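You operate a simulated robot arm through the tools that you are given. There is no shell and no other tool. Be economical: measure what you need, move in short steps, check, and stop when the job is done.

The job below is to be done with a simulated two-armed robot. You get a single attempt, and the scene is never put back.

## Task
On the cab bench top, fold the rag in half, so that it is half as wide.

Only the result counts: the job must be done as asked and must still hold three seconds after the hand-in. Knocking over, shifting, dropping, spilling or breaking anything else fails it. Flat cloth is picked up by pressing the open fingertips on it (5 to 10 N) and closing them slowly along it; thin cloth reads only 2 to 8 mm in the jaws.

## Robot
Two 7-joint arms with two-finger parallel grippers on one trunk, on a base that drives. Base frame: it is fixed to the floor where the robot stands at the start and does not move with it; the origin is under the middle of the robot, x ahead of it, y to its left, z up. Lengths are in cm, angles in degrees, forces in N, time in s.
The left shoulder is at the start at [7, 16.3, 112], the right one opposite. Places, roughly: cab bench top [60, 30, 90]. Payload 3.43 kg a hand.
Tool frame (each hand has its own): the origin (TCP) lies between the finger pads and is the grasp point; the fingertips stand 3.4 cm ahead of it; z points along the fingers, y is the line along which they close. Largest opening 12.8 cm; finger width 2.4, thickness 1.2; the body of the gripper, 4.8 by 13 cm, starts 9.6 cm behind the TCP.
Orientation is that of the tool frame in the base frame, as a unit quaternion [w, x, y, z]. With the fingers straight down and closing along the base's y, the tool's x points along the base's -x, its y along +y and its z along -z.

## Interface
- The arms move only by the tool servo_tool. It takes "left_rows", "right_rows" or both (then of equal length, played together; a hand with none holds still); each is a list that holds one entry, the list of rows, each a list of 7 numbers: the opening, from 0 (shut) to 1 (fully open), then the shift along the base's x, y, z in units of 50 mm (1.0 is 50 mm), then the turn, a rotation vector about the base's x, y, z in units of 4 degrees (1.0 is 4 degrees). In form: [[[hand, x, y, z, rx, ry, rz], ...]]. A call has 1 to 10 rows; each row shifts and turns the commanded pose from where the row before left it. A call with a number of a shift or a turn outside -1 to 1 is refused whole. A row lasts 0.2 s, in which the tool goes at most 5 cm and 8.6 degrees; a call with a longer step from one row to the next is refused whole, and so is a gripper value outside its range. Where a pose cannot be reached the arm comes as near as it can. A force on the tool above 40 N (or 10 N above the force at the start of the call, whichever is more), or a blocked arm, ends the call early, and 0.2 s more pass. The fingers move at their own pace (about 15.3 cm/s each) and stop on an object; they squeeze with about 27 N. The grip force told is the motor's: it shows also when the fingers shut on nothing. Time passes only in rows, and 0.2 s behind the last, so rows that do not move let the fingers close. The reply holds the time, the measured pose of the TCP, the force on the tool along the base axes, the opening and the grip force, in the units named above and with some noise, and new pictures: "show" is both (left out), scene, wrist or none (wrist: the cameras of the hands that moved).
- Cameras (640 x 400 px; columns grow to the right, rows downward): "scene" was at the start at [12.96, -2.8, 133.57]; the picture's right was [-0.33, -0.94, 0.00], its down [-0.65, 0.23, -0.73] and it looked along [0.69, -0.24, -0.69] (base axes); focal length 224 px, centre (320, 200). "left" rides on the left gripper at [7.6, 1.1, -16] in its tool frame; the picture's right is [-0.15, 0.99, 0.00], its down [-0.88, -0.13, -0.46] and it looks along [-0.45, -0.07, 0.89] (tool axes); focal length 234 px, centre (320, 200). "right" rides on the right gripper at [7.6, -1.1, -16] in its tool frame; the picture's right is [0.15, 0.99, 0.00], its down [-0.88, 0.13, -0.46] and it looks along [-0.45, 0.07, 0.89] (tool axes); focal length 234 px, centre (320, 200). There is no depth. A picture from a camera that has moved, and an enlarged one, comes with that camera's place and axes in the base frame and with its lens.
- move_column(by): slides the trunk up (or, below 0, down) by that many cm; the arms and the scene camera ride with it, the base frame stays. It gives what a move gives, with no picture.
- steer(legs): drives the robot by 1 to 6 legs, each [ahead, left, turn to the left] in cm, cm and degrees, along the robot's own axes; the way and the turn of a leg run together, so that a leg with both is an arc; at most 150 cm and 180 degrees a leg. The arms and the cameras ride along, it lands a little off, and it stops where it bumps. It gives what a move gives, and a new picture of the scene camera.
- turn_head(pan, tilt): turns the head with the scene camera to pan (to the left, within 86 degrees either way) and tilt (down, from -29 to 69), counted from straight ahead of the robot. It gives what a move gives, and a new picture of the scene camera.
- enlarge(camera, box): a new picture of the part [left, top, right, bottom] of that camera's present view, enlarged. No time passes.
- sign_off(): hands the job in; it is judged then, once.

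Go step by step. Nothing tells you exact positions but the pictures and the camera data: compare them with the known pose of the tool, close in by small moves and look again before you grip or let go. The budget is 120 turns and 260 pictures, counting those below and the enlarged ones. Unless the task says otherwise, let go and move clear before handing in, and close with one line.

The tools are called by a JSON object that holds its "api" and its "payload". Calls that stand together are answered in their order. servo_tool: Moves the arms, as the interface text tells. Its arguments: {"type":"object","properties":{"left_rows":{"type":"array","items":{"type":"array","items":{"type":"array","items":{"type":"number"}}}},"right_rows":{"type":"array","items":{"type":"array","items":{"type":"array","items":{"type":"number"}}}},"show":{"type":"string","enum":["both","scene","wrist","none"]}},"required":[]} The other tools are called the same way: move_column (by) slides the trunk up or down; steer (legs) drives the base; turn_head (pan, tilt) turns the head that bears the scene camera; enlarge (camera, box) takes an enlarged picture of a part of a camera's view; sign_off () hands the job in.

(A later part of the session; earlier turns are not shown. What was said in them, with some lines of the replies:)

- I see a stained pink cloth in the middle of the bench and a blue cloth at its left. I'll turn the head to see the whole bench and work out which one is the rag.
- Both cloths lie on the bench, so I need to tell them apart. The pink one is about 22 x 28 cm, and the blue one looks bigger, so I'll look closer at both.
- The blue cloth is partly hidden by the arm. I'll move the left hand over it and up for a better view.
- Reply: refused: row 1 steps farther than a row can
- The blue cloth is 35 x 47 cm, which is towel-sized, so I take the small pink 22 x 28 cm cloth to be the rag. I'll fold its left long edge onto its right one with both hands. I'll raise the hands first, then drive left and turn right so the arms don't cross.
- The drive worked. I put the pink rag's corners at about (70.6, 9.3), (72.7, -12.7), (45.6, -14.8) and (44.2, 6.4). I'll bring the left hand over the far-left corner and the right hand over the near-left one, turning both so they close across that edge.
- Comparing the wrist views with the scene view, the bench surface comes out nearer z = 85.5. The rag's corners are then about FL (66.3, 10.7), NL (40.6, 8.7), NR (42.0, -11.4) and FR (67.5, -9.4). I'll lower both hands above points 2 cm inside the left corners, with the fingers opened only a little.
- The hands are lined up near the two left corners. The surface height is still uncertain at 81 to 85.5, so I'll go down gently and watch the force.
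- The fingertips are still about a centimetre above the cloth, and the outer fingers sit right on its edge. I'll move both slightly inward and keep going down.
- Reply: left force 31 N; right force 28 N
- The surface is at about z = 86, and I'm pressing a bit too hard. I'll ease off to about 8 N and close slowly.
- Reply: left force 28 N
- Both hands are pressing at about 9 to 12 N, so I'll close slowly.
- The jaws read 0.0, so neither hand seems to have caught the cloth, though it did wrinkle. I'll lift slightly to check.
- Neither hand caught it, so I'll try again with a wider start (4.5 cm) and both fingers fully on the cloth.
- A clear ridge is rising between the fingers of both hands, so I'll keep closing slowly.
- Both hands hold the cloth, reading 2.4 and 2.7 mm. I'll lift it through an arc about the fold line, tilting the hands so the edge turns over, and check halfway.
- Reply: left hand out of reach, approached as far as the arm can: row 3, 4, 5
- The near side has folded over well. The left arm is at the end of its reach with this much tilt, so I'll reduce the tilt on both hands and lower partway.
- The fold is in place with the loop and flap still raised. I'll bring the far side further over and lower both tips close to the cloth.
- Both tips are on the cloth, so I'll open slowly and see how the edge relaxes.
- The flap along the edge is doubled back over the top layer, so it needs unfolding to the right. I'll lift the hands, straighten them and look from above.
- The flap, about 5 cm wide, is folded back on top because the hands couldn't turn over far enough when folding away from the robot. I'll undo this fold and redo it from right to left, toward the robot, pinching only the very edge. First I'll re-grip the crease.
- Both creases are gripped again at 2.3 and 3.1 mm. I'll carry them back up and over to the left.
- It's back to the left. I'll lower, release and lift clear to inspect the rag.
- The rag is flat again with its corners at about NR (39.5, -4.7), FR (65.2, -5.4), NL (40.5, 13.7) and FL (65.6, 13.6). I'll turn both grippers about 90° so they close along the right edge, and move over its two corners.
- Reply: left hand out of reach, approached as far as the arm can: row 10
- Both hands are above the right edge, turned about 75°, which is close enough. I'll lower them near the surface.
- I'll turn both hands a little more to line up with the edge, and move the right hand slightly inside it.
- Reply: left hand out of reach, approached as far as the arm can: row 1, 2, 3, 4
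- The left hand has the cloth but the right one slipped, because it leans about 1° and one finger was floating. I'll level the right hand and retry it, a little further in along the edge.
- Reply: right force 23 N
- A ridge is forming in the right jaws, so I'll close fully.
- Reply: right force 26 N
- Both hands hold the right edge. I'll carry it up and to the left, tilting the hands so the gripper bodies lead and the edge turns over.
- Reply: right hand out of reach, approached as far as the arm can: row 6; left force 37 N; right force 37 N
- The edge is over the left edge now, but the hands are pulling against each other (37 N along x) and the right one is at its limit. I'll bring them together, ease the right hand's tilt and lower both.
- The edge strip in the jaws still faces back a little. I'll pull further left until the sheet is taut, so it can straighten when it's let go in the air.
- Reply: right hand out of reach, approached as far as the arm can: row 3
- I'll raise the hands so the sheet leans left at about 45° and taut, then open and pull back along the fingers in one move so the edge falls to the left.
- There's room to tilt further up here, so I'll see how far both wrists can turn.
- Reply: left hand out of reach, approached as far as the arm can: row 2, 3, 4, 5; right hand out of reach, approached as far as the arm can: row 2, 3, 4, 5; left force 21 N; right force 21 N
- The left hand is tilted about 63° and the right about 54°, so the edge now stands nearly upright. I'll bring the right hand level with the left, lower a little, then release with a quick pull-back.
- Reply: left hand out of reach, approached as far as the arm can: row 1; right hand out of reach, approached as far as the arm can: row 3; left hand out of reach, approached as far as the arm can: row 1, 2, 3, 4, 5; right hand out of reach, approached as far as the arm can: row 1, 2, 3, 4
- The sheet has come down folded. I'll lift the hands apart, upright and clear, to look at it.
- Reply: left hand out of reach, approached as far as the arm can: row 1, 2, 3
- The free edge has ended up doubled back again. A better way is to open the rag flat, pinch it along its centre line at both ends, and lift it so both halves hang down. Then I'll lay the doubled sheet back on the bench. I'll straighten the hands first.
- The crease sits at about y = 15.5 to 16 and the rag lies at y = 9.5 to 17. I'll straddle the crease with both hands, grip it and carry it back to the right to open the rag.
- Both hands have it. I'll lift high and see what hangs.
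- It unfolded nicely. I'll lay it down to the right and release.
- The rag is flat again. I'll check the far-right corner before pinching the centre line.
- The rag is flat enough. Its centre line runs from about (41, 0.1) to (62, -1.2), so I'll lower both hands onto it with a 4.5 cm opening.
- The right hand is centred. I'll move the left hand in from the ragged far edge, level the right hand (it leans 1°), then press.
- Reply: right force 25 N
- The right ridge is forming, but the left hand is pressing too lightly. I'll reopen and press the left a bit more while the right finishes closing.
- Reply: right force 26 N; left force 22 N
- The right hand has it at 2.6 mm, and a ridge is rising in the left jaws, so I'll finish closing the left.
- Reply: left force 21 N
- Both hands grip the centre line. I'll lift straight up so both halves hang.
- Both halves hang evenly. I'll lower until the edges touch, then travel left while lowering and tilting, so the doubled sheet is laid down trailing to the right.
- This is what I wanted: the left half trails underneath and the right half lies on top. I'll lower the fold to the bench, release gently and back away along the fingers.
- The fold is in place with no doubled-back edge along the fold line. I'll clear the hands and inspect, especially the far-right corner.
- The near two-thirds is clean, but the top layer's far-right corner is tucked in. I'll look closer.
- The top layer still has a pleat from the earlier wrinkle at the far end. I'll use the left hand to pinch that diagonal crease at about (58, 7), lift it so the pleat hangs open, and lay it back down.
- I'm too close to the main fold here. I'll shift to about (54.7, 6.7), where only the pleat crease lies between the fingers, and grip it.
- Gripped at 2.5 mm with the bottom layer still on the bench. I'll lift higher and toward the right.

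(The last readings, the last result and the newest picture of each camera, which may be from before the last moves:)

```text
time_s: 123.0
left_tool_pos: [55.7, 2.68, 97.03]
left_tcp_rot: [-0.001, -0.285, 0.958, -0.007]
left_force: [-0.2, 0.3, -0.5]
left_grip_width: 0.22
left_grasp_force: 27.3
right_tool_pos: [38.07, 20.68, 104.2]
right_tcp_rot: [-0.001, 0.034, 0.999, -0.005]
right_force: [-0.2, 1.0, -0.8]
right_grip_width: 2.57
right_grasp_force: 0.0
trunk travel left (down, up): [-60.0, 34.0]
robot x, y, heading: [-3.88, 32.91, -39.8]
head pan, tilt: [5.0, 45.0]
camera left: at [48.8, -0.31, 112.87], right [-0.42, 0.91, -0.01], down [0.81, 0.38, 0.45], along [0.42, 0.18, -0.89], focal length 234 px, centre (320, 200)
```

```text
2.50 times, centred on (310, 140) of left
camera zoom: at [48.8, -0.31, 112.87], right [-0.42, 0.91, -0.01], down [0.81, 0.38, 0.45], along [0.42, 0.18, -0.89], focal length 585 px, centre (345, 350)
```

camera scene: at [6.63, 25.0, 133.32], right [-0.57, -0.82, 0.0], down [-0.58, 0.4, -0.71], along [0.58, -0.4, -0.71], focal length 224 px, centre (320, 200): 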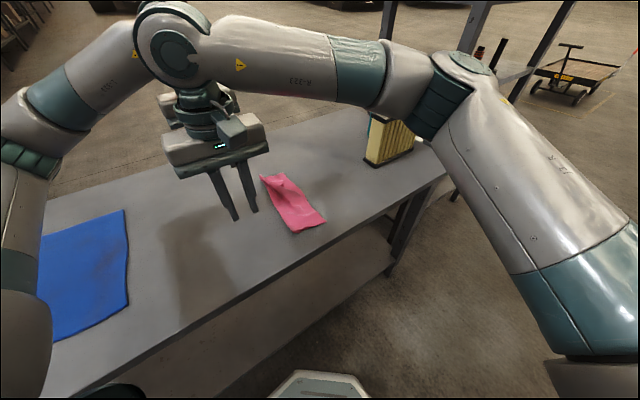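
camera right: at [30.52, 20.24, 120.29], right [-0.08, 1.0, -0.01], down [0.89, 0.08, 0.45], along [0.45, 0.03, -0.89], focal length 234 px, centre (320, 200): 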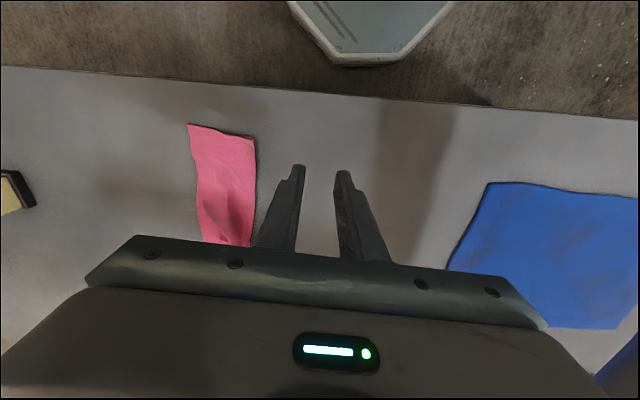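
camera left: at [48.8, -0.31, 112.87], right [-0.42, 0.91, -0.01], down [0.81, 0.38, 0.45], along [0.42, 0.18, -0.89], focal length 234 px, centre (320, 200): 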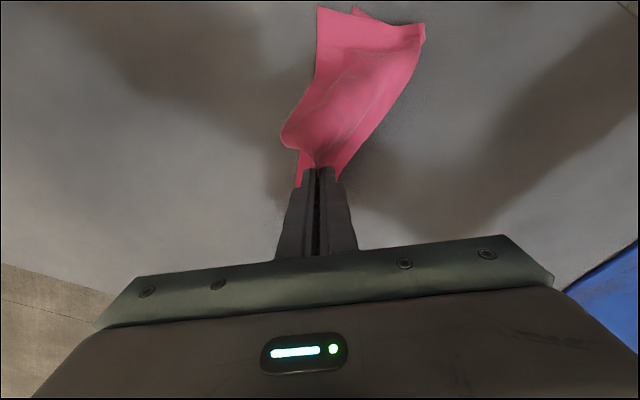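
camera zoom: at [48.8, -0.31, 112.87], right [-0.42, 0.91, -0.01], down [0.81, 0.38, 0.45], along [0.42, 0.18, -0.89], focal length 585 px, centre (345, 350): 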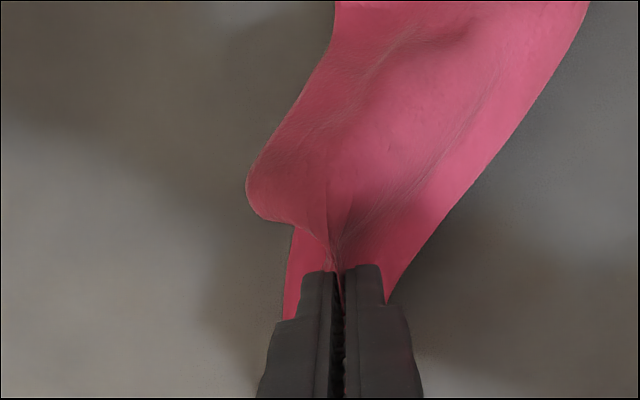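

The pleat has opened. I'll lay it back down while moving left, then release.

{"api": "servo_tool", "payload": {"left_rows": [[[0, 0, 0.1, -0.3, 0, 0, 0], [0, 0, 0.15, -0.35, 0, 0, 0], [0, 0, 0.15, -0.35, 0, 0, 0], [0, 0, 0.1, -0.3, 0, 0, 0], [0, 0, 0, 0, 0, 0, 0], [0.1, 0, 0, 0, 0, 0, 0], [0.25, 0, 0, 0.05, 0, 0, 0], [0.25, 0, 0, 0.4, 0, 0, 0], [0.25, -0.1, 0.3, 0.7, 0, 0, 0], [0.25, -0.2, 0.5, 0.7, 0, 0, 0]]], "show": "wrist"}}

{"api": "enlarge", "payload": {"camera": "scene", "box": [250, 150, 340, 240]}}

{"api": "enlarge", "payload": {"camera": "left", "box": [180, 20, 380, 220]}}

```text
time_s: 125.2
left_tool_pos: [54.05, 9.28, 99.87]
left_tcp_rot: [0.0, -0.286, 0.958, -0.007]
left_force: [-0.1, 0.6, -0.1]
left_grip_width: 3.19
left_grasp_force: 0.1
right_tool_pos: [38.13, 20.82, 104.36]
right_tcp_rot: [-0.001, 0.034, 0.999, -0.007]
right_force: [-0.7, -0.7, 0.0]
right_grip_width: 2.55
right_grasp_force: 0.1
trunk travel left (down, up): [-60.0, 34.0]
robot x, y, heading: [-3.69, 32.82, -39.9]
head pan, tilt: [5.0, 45.0]
camera left: at [47.19, 6.26, 115.82], right [-0.42, 0.91, -0.01], down [0.81, 0.38, 0.45], along [0.42, 0.18, -0.89], focal length 234 px, centre (320, 200)
```

left: 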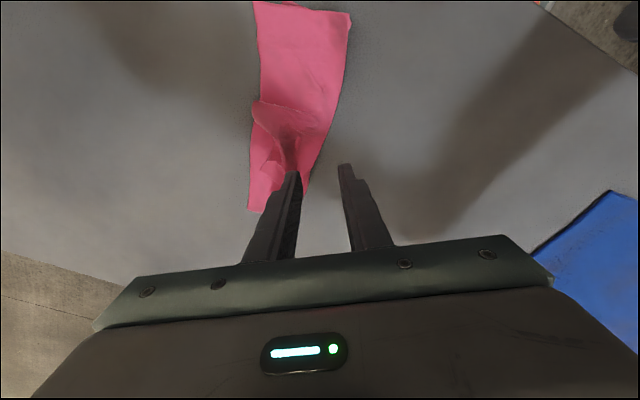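

```text
4.44 times, centred on (295, 195) of scene
camera zoom: at [6.61, 25.24, 133.34], right [-0.57, -0.82, 0.0], down [-0.58, 0.4, -0.71], along [0.58, -0.4, -0.71], focal length 994 px, centre (431, 222)
```

zoom: 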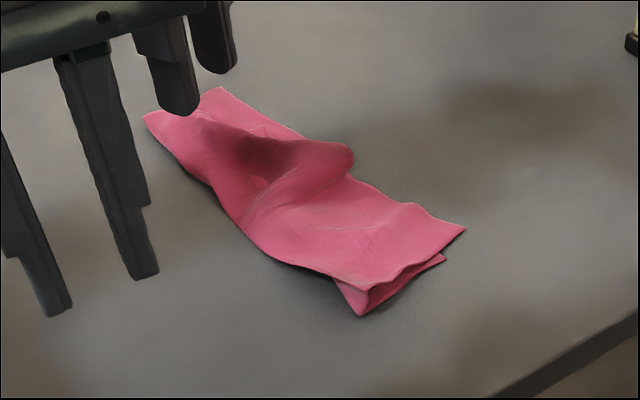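

```text
2.00 times, centred on (280, 120) of left
camera zoom: at [47.19, 6.26, 115.82], right [-0.42, 0.91, -0.01], down [0.81, 0.38, 0.45], along [0.42, 0.18, -0.89], focal length 468 px, centre (400, 360)
```

zoom: 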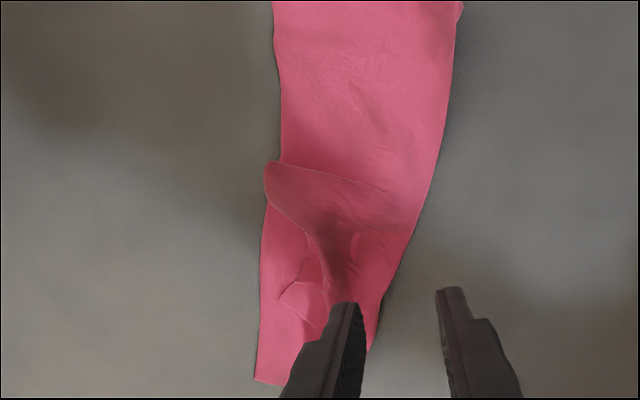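

The remaining pleat is the top layer bunched toward the near end: its far edge is at x ≈ 60.5 while the bottom's is at x ≈ 66. I'll press the closed fingertips lightly on that far top corner and slide it outward along +x.

{"api": "servo_tool", "payload": {"left_rows": [[[0, 0.3, -0.2, 0, 0, 0, 0], [0, 0.3, -0.3, 0, 0, 0, 0], [0, 0.3, -0.3, -0.2, 0, 0, 0], [0, 0, 0, -0.6, 0, 0, 0], [0, 0, 0, -0.6, 0, 0, 0], [0, 0, 0, -0.4, 0, 0, 0], [0, 0, 0, 0, 0, 0, 0]]], "show": "wrist"}}

{"api": "enlarge", "payload": {"camera": "scene", "box": [250, 150, 340, 240]}}

{"api": "enlarge", "payload": {"camera": "left", "box": [220, 40, 400, 220]}}

```text
time_s: 126.8
left_tool_pos: [58.52, 5.13, 90.8]
left_tcp_rot: [0.0, -0.286, 0.958, -0.007]
left_force: [-0.3, 0.1, 0.1]
left_grip_width: 0.0
left_grasp_force: 26.8
right_tool_pos: [38.1, 20.86, 104.31]
right_tcp_rot: [-0.001, 0.034, 0.999, -0.006]
right_force: [-0.1, 0.0, -0.7]
right_grip_width: 2.55
right_grasp_force: 0.0
trunk travel left (down, up): [-60.0, 34.0]
robot x, y, heading: [-4.08, 33.16, -39.7]
head pan, tilt: [5.0, 45.0]
camera left: at [51.71, 2.2, 106.65], right [-0.42, 0.91, -0.01], down [0.81, 0.38, 0.45], along [0.42, 0.18, -0.89], focal length 234 px, centre (320, 200)
```

left: 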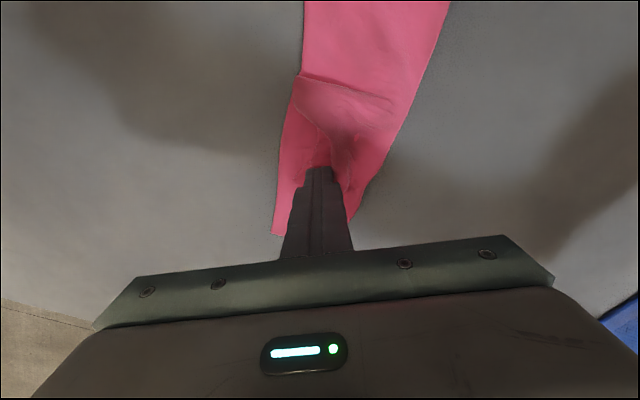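

```text
4.44 times, centred on (295, 195) of scene
camera zoom: at [6.67, 25.13, 133.33], right [-0.57, -0.82, 0.0], down [-0.58, 0.4, -0.71], along [0.58, -0.4, -0.71], focal length 994 px, centre (431, 222)
```

zoom: 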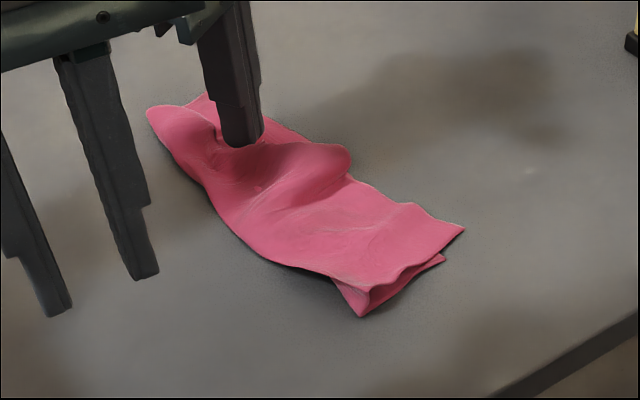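

```text
2.22 times, centred on (310, 130) of left
camera zoom: at [51.71, 2.2, 106.65], right [-0.42, 0.91, -0.01], down [0.81, 0.38, 0.45], along [0.42, 0.18, -0.89], focal length 520 px, centre (342, 356)
```

zoom: 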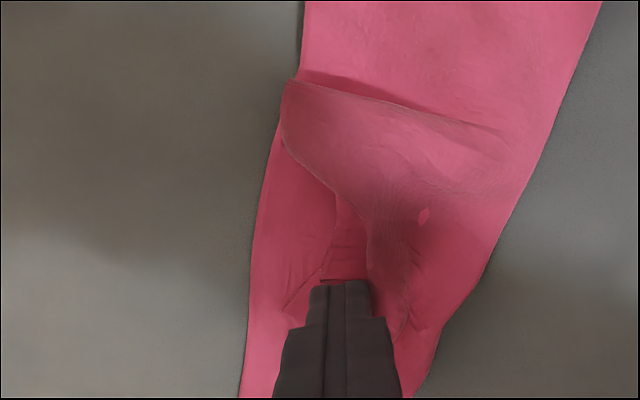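

{"api": "servo_tool", "payload": {"left_rows": [[[0, 0, 0, -0.1, 0, 0, 0], [0, 0, 0, -0.1, 0, 0, 0], [0, 0, 0, -0.04, 0, 0, 0], [0, 0, 0, 0, 0, 0, 0], [0, 0, 0, 0, 0, 0, 0]]], "show": "none"}}

```text
time_s: 128.0
left_tool_pos: [58.68, 5.1, 89.68]
left_tcp_rot: [0.0, -0.287, 0.958, -0.007]
left_force: [1.0, 0.9, 9.3]
left_grip_width: 0.0
left_grasp_force: 27.4
right_tool_pos: [38.02, 20.82, 104.4]
right_tcp_rot: [-0.002, 0.034, 0.999, -0.006]
right_force: [0.0, -0.4, -0.5]
right_grip_width: 2.57
right_grasp_force: 0.0
trunk travel left (down, up): [-60.0, 34.0]
robot x, y, heading: [-4.12, 33.26, -39.8]
head pan, tilt: [5.0, 45.0]
```

Pressing at 9 N, I'll slide outward.

{"api": "servo_tool", "payload": {"left_rows": [[[0, 0.1, 0, 0, 0, 0, 0], [0, 0.15, -0.02, 0, 0, 0, 0], [0, 0.15, -0.02, 0, 0, 0, 0], [0, 0.15, -0.02, 0, 0, 0, 0], [0, 0.15, -0.02, 0, 0, 0, 0], [0, 0.15, 0, 0, 0, 0, 0], [0, 0, 0, 0, 0, 0, 0]]], "show": "wrist"}}

{"api": "enlarge", "payload": {"camera": "scene", "box": [250, 150, 340, 240]}}

{"api": "enlarge", "payload": {"camera": "left", "box": [220, 40, 400, 220]}}

```text
time_s: 129.6
left_tool_pos: [62.69, 4.94, 89.65]
left_tcp_rot: [0.0, -0.286, 0.958, -0.008]
left_force: [-1.4, -0.3, 11.6]
left_grip_width: 0.0
left_grasp_force: 27.2
right_tool_pos: [37.92, 20.76, 104.36]
right_tcp_rot: [-0.001, 0.033, 0.999, -0.007]
right_force: [0.6, -0.4, 0.5]
right_grip_width: 2.57
right_grasp_force: 0.1
trunk travel left (down, up): [-60.0, 34.0]
robot x, y, heading: [-4.12, 33.21, -39.3]
head pan, tilt: [5.0, 45.0]
camera left: at [55.88, 1.83, 105.57], right [-0.42, 0.91, -0.01], down [0.81, 0.38, 0.45], along [0.42, 0.18, -0.89], focal length 234 px, centre (320, 200)
```

left: 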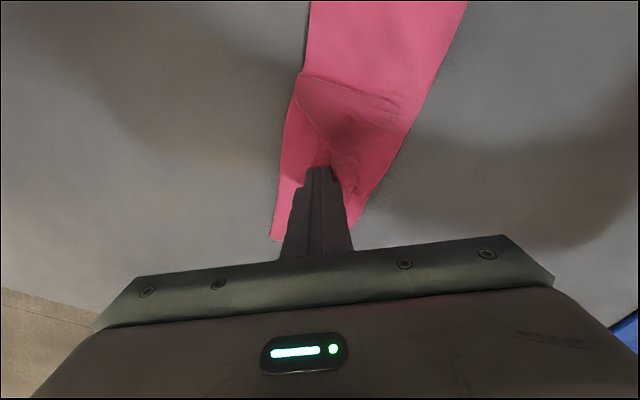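

```text
4.44 times, centred on (295, 195) of scene
camera zoom: at [6.54, 25.18, 133.35], right [-0.57, -0.82, 0.0], down [-0.58, 0.4, -0.71], along [0.58, -0.4, -0.71], focal length 994 px, centre (431, 222)
```

zoom: 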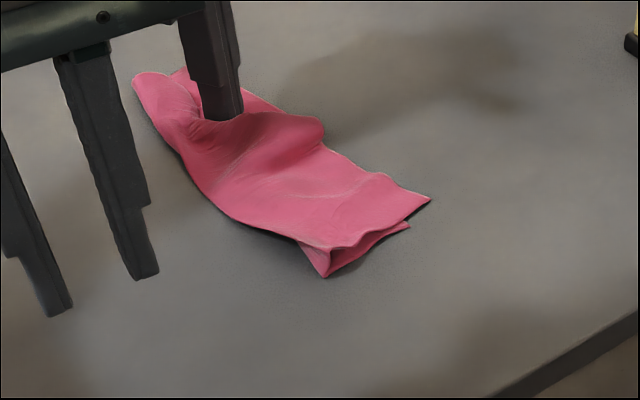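

```text
2.22 times, centred on (310, 130) of left
camera zoom: at [55.88, 1.83, 105.57], right [-0.42, 0.91, -0.01], down [0.81, 0.38, 0.45], along [0.42, 0.18, -0.89], focal length 520 px, centre (342, 356)
```

zoom: 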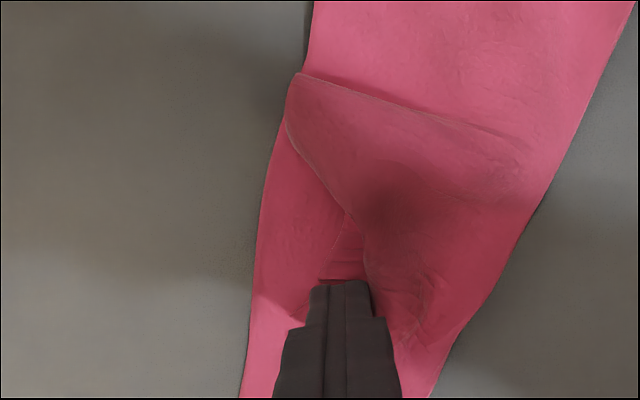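

The whole rag slid along. I'll hold the near end down with the right hand while the left hand drags the corner.

{"api": "servo_tool", "payload": {"right_rows": [[[0, 0.25, -0.4, 0, 0, 0, 0], [0, 0.25, -0.4, 0, 0, 0, 0], [0, 0.25, -0.4, 0, 0, 0, 0], [0, 0.25, -0.4, 0, 0, 0, 0], [0, 0.25, -0.5, 0, 0, 0, 0], [0, 0.25, -0.5, -0.3, 0, 0, 0], [0, 0.25, -0.5, -0.7, 0, 0, 0], [0, 0.25, -0.4, -0.7, 0, 0, 0], [0, 0, 0, -0.6, 0, 0, 0], [0, 0, 0, -0.4, 0, 0, 0]]], "show": "both"}}

```text
time_s: 131.8
left_tool_pos: [62.69, 4.69, 89.62]
left_tcp_rot: [-0.001, -0.286, 0.958, -0.007]
left_force: [-0.4, -0.1, 10.9]
left_grip_width: 0.0
left_grasp_force: 26.9
right_tool_pos: [48.03, 3.22, 90.98]
right_tcp_rot: [-0.001, 0.034, 0.999, -0.007]
right_force: [0.2, -0.1, -0.3]
right_grip_width: 0.0
right_grasp_force: 27.5
trunk travel left (down, up): [-60.0, 34.0]
robot x, y, heading: [-3.93, 33.05, -39.7]
head pan, tilt: [5.0, 45.0]
camera scene: at [6.55, 25.19, 133.35], right [-0.57, -0.82, 0.0], down [-0.58, 0.4, -0.71], along [0.58, -0.4, -0.71], focal length 224 px, centre (320, 200)
camera right: at [40.41, 2.86, 106.84], right [-0.08, 1.0, -0.01], down [0.89, 0.08, 0.45], along [0.45, 0.02, -0.89], focal length 234 px, centre (320, 200)
```

scene: 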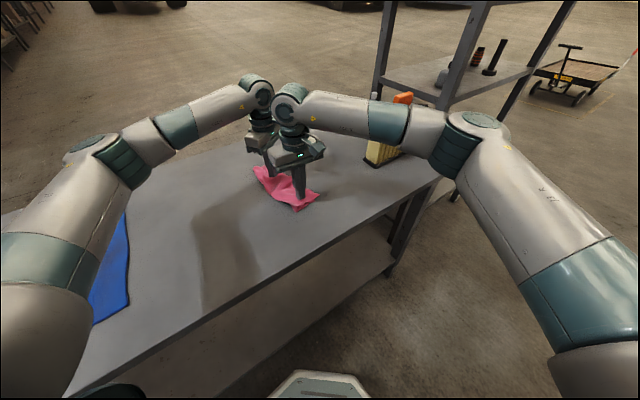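
right: 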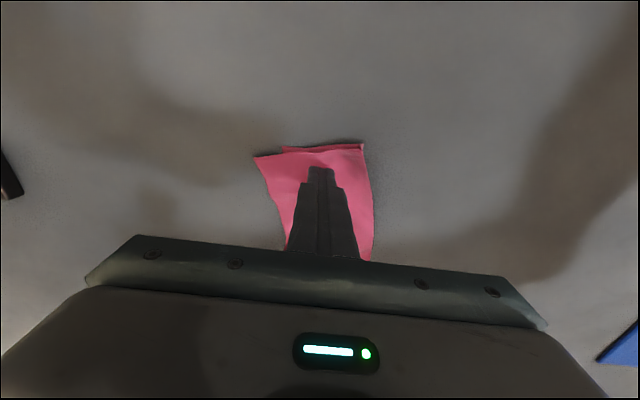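

{"api": "servo_tool", "payload": {"right_rows": [[[0, 0, 0, -0.15, 0, 0, 0], [0, 0, 0, -0.1, 0, 0, 0], [0, 0, 0, -0.06, 0, 0, 0], [0, 0, 0, 0, 0, 0, 0], [0, 0, 0, 0, 0, 0, 0]]], "show": "none"}}

{"api": "servo_tool", "payload": {"left_rows": [[[0, 0.1, 0, 0, 0, 0, 0], [0, 0.15, -0.02, 0, 0, 0, 0], [0, 0.15, -0.02, 0, 0, 0, 0], [0, 0.15, -0.02, 0, 0, 0, 0], [0, 0.15, -0.02, 0, 0, 0, 0], [0, 0, 0, 0, 0, 0, 0]]], "show": "wrist"}}

{"api": "enlarge", "payload": {"camera": "left", "box": [220, 40, 400, 220]}}

```text
time_s: 132.9
left_tool_pos: [62.71, 4.85, 89.68]
left_tcp_rot: [-0.001, -0.286, 0.958, -0.007]
left_force: [0.9, -1.1, 6.4]
left_grip_width: 0.0
left_grasp_force: 27.2
right_tool_pos: [48.0, 3.24, 89.53]
right_tcp_rot: [0.0, 0.035, 0.999, -0.007]
right_force: [1.8, -0.7, 19.6]
right_grip_width: 0.04
right_grasp_force: 27.2
trunk travel left (down, up): [-60.0, 34.0]
robot x, y, heading: [-3.95, 33.19, -39.8]
head pan, tilt: [5.0, 45.0]
```

```text
time_s: 134.3
left_tool_pos: [66.27, 4.45, 89.75]
left_tcp_rot: [0.0, -0.286, 0.958, -0.007]
left_force: [-1.1, -0.2, 0.5]
left_grip_width: 0.02
left_grasp_force: 26.7
right_tool_pos: [48.01, 3.24, 89.54]
right_tcp_rot: [0.001, 0.033, 0.999, -0.008]
right_force: [6.1, -3.5, 33.9]
right_grip_width: 0.0
right_grasp_force: 26.6
trunk travel left (down, up): [-60.0, 34.0]
robot x, y, heading: [-3.93, 33.12, -39.4]
head pan, tilt: [5.0, 45.0]
camera left: at [59.38, 1.45, 105.68], right [-0.42, 0.91, -0.01], down [0.81, 0.38, 0.45], along [0.42, 0.18, -0.89], focal length 234 px, centre (320, 200)
```

left: 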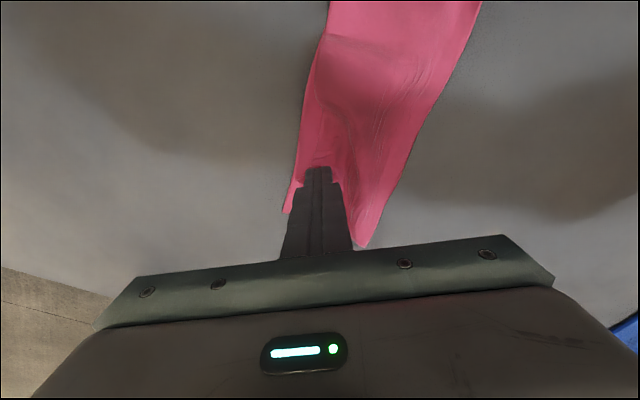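

```text
2.22 times, centred on (310, 130) of left
camera zoom: at [59.38, 1.45, 105.68], right [-0.42, 0.91, -0.01], down [0.81, 0.38, 0.45], along [0.42, 0.18, -0.89], focal length 520 px, centre (342, 356)
```

zoom: 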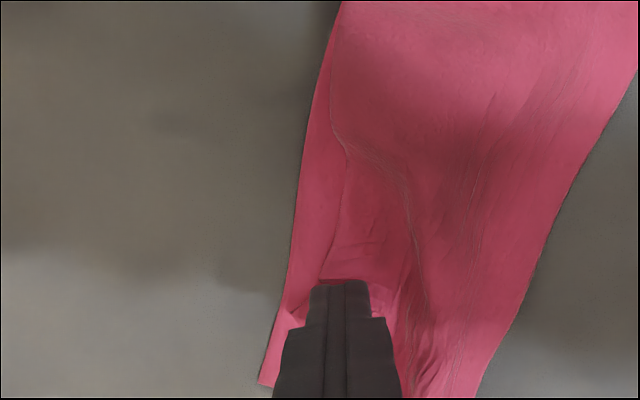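

It works: the pleat is opening. I'll press a little more and drag a bit further out and to the right.

{"api": "servo_tool", "payload": {"left_rows": [[[0, 0, 0, -0.025, 0, 0, 0], [0, 0, 0, 0, 0, 0, 0], [0, 0.1, -0.1, 0, 0, 0, 0], [0, 0.12, -0.12, 0, 0, 0, 0], [0, 0.1, -0.12, 0, 0, 0, 0], [0, 0, 0, 0, 0, 0, 0]]], "right_rows": [[[0, 0, 0, 0.012, 0, 0, 0], [0, 0, 0, 0, 0, 0, 0], [0, 0, 0, 0, 0, 0, 0], [0, 0, 0, 0, 0, 0, 0], [0, 0, 0, 0, 0, 0, 0], [0, 0, 0, 0, 0, 0, 0]]], "show": "wrist"}}

{"api": "enlarge", "payload": {"camera": "left", "box": [220, 40, 400, 220]}}

```text
time_s: 135.8
left_tool_pos: [67.72, 2.7, 89.67]
left_tcp_rot: [0.0, -0.285, 0.958, -0.008]
left_force: [-1.8, 1.1, 5.3]
left_grip_width: 0.0
left_grasp_force: 27.2
right_tool_pos: [47.96, 3.25, 89.52]
right_tcp_rot: [0.0, 0.034, 0.999, -0.007]
right_force: [5.9, -3.6, 30.1]
right_grip_width: 0.0
right_grasp_force: 27.4
trunk travel left (down, up): [-60.0, 34.0]
robot x, y, heading: [-4.08, 33.1, -40.0]
head pan, tilt: [5.0, 45.0]
camera right: at [40.32, 2.93, 105.51], right [-0.08, 1.0, -0.01], down [0.89, 0.08, 0.45], along [0.45, 0.02, -0.89], focal length 234 px, centre (320, 200)
camera left: at [60.94, -0.26, 105.62], right [-0.42, 0.91, -0.02], down [0.81, 0.38, 0.45], along [0.42, 0.18, -0.89], focal length 234 px, centre (320, 200)
```

right: 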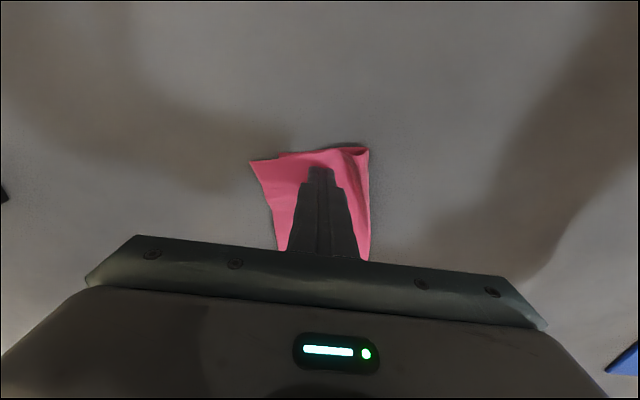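
left: 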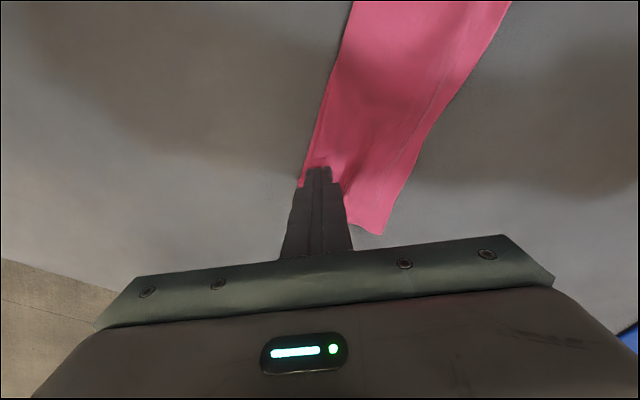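

```text
2.22 times, centred on (310, 130) of left
camera zoom: at [60.94, -0.26, 105.62], right [-0.42, 0.91, -0.02], down [0.81, 0.38, 0.45], along [0.42, 0.18, -0.89], focal length 520 px, centre (342, 356)
```

zoom: 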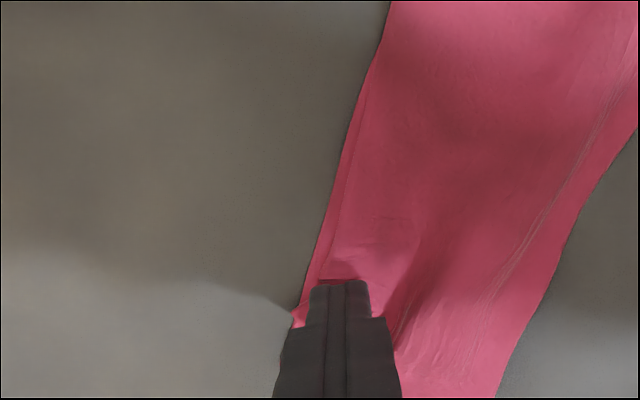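

The pleat is gone and the top layer now reaches the bottom's corner. I'll lift both hands straight up and clear, then inspect.

{"api": "servo_tool", "payload": {"left_rows": [[[0, 0, 0, 0.1, 0, 0, 0], [0, 0, 0, 0.4, 0, 0, 0], [0, 0, 0, 0.8, 0, 0, 0], [0, -0.2, 0.5, 0.8, 0, 0, 0], [0, -0.2, 0.7, 0.6, 0, 0, 0], [0, -0.2, 0.9, 0.2, 0, 0, 0], [0, -0.2, 0.9, 0, 0, 0, 0], [0, 0, 0, 0, 0, 0, 0]]], "right_rows": [[[0, 0, 0, 0.1, 0, 0, 0], [0, 0, 0, 0.4, 0, 0, 0], [0, 0, 0, 0.8, 0, 0, 0], [0, -0.3, 0.4, 0.8, 0, 0, 0], [0, -0.3, 0.4, 0.5, 0, 0, 0], [0, -0.3, 0.4, 0.2, 0, 0, 0], [0, -0.3, 0.4, 0, 0, 0, 0], [0, 0, 0, 0, 0, 0, 0]]]}}

{"api": "enlarge", "payload": {"camera": "scene", "box": [250, 140, 340, 230]}}

{"api": "enlarge", "payload": {"camera": "left", "box": [60, 40, 300, 240]}}

```text
time_s: 137.6
left_tool_pos: [64.19, 17.59, 104.09]
left_tcp_rot: [-0.001, -0.286, 0.958, -0.006]
left_force: [-0.3, 0.2, 0.0]
left_grip_width: 0.0
left_grasp_force: 26.7
right_tool_pos: [41.97, 11.17, 103.27]
right_tcp_rot: [-0.002, 0.035, 0.999, -0.005]
right_force: [-0.2, -0.6, 0.4]
right_grip_width: 0.0
right_grasp_force: 27.0
trunk travel left (down, up): [-60.0, 34.0]
robot x, y, heading: [-3.69, 33.37, -39.6]
head pan, tilt: [5.0, 45.0]
camera scene: at [6.7, 24.94, 133.31], right [-0.57, -0.82, 0.0], down [-0.58, 0.41, -0.71], along [0.58, -0.4, -0.71], focal length 224 px, centre (320, 200)
camera right: at [34.48, 10.82, 119.11], right [-0.08, 1.0, -0.01], down [0.89, 0.07, 0.45], along [0.45, 0.03, -0.89], focal length 234 px, centre (320, 200)
camera left: at [57.34, 14.73, 120.0], right [-0.42, 0.91, -0.01], down [0.81, 0.38, 0.45], along [0.42, 0.18, -0.89], focal length 234 px, centre (320, 200)
```

scene: 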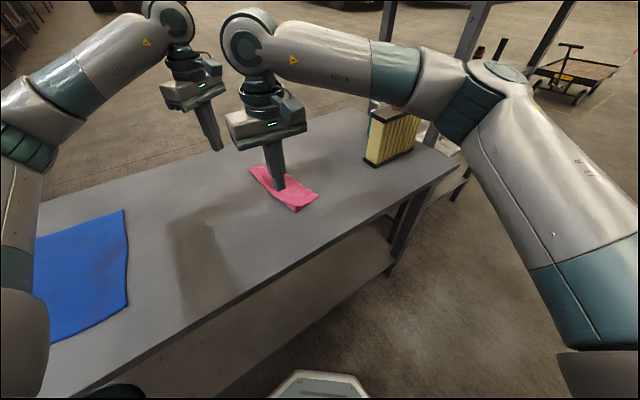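
right: 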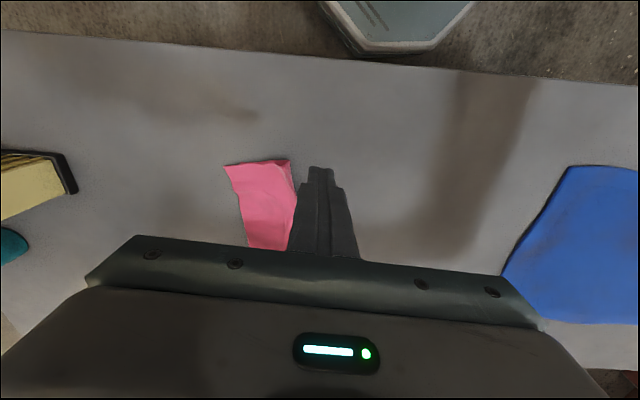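
left: 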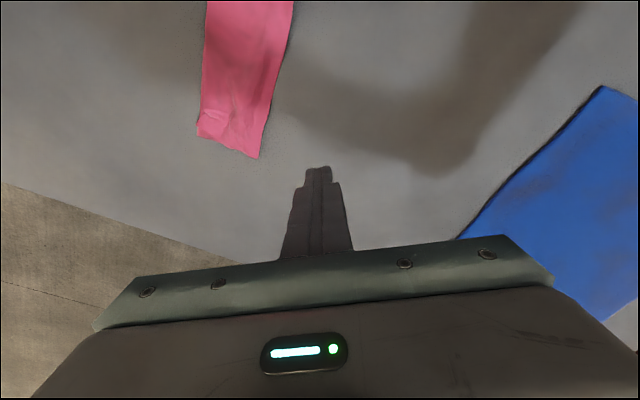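

```text
4.44 times, centred on (295, 185) of scene
camera zoom: at [6.7, 24.94, 133.31], right [-0.57, -0.82, 0.0], down [-0.58, 0.41, -0.71], along [0.58, -0.4, -0.71], focal length 994 px, centre (431, 267)
```

zoom: 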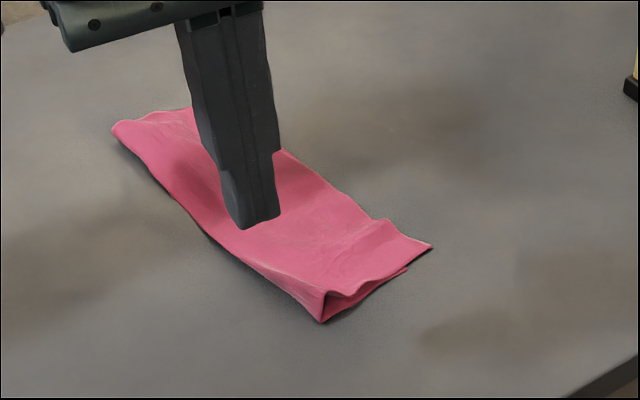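

```text
2.00 times, centred on (180, 140) of left
camera zoom: at [57.34, 14.73, 120.0], right [-0.42, 0.91, -0.01], down [0.81, 0.38, 0.45], along [0.42, 0.18, -0.89], focal length 468 px, centre (600, 320)
```

zoom: 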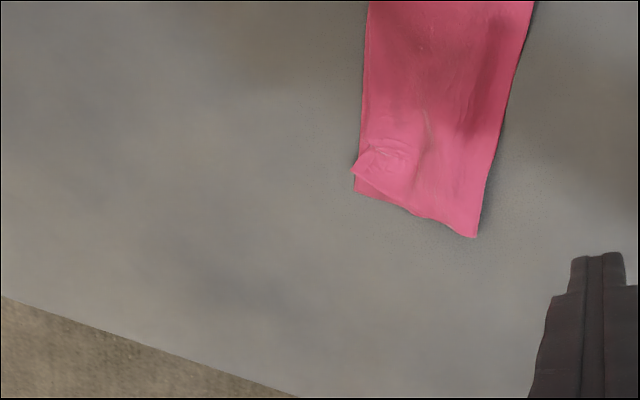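

It's now a clean fold. I'll move the right hand away too for one full check.

{"api": "servo_tool", "payload": {"right_rows": [[[0, -0.3, 0.6, 0.2, 0, 0, 0], [0, -0.3, 0.6, 0.2, 0, 0, 0], [0, 0, 0.6, 0, 0, 0, 0], [0, 0, 0.6, 0, 0, 0, 0], [0, 0, 0, 0, 0, 0, 0]]], "left_rows": [[[0, 0, 0.4, 0.2, 0, 0, 0], [0, 0, 0.4, 0.2, 0, 0, 0], [0, 0, 0.4, 0, 0, 0, 0], [0, 0, 0, 0, 0, 0, 0], [0, 0, 0, 0, 0, 0, 0]]], "show": "wrist"}}

{"api": "enlarge", "payload": {"camera": "scene", "box": [240, 150, 330, 220]}}

{"api": "enlarge", "payload": {"camera": "right", "box": [60, 80, 300, 260]}}

```text
time_s: 138.8
left_tool_pos: [63.96, 23.69, 105.85]
left_tcp_rot: [-0.001, -0.286, 0.958, -0.008]
left_force: [-0.1, 0.0, 0.7]
left_grip_width: 0.01
left_grasp_force: 27.5
right_tool_pos: [39.02, 23.07, 105.42]
right_tcp_rot: [-0.002, 0.034, 0.999, -0.006]
right_force: [-0.4, -0.3, -0.3]
right_grip_width: 0.0
right_grasp_force: 27.1
trunk travel left (down, up): [-60.0, 34.0]
robot x, y, heading: [-4.03, 33.05, -39.5]
head pan, tilt: [5.0, 45.0]
camera right: at [31.47, 22.75, 121.35], right [-0.08, 1.0, -0.01], down [0.89, 0.08, 0.45], along [0.45, 0.03, -0.89], focal length 234 px, centre (320, 200)
camera left: at [57.11, 20.62, 121.85], right [-0.42, 0.91, -0.01], down [0.81, 0.38, 0.45], along [0.42, 0.18, -0.89], focal length 234 px, centre (320, 200)
```

right: 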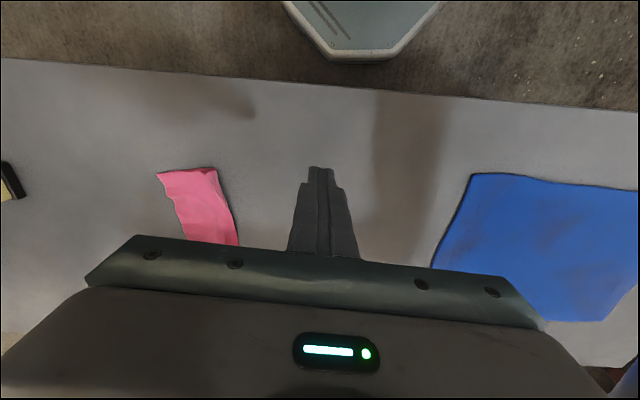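
left: 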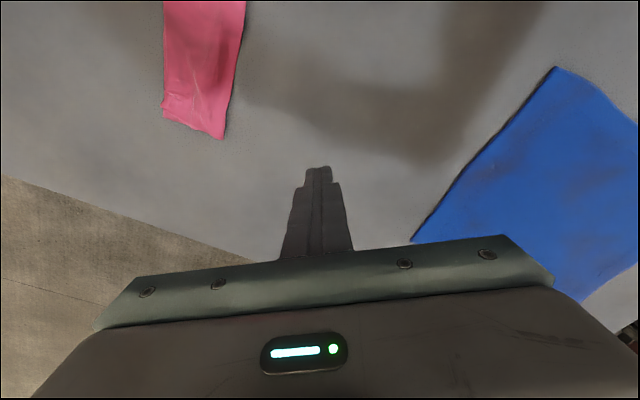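

```text
5.71 times, centred on (285, 185) of scene
camera zoom: at [6.68, 25.06, 133.32], right [-0.57, -0.82, 0.0], down [-0.58, 0.4, -0.71], along [0.58, -0.4, -0.71], focal length 1278 px, centre (520, 286)
```

zoom: 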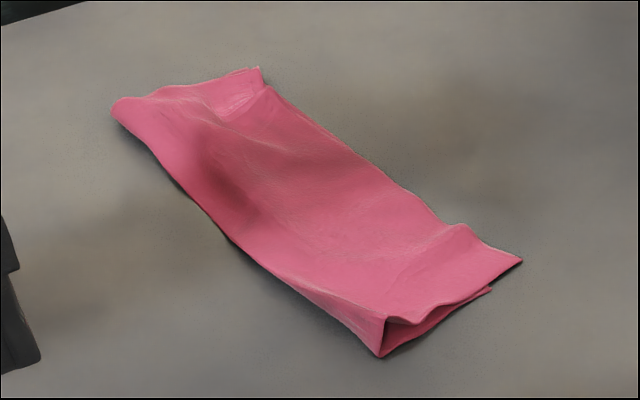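

```text
2.22 times, centred on (180, 170) of right
camera zoom: at [31.47, 22.75, 121.35], right [-0.08, 1.0, -0.01], down [0.89, 0.08, 0.45], along [0.45, 0.03, -0.89], focal length 520 px, centre (631, 267)
```

zoom: 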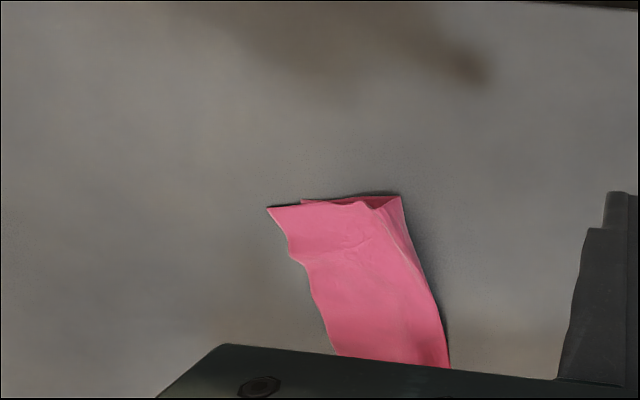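

The rag is folded in half, about 10 cm wide instead of 20. It lies flat with its edges nearly aligned, and both hands are clear with nothing else disturbed. I'll hand it in.

{"api": "sign_off", "payload": {}}

```text
The job is handed in.
```

I folded the pink rag in half along its long side on the bench top; it is now about 10 cm wide instead of 20. I took the pink cloth to be the rag because the blue one is towel-sized. At the near end the top layer overhangs the bottom one by about 2 cm.
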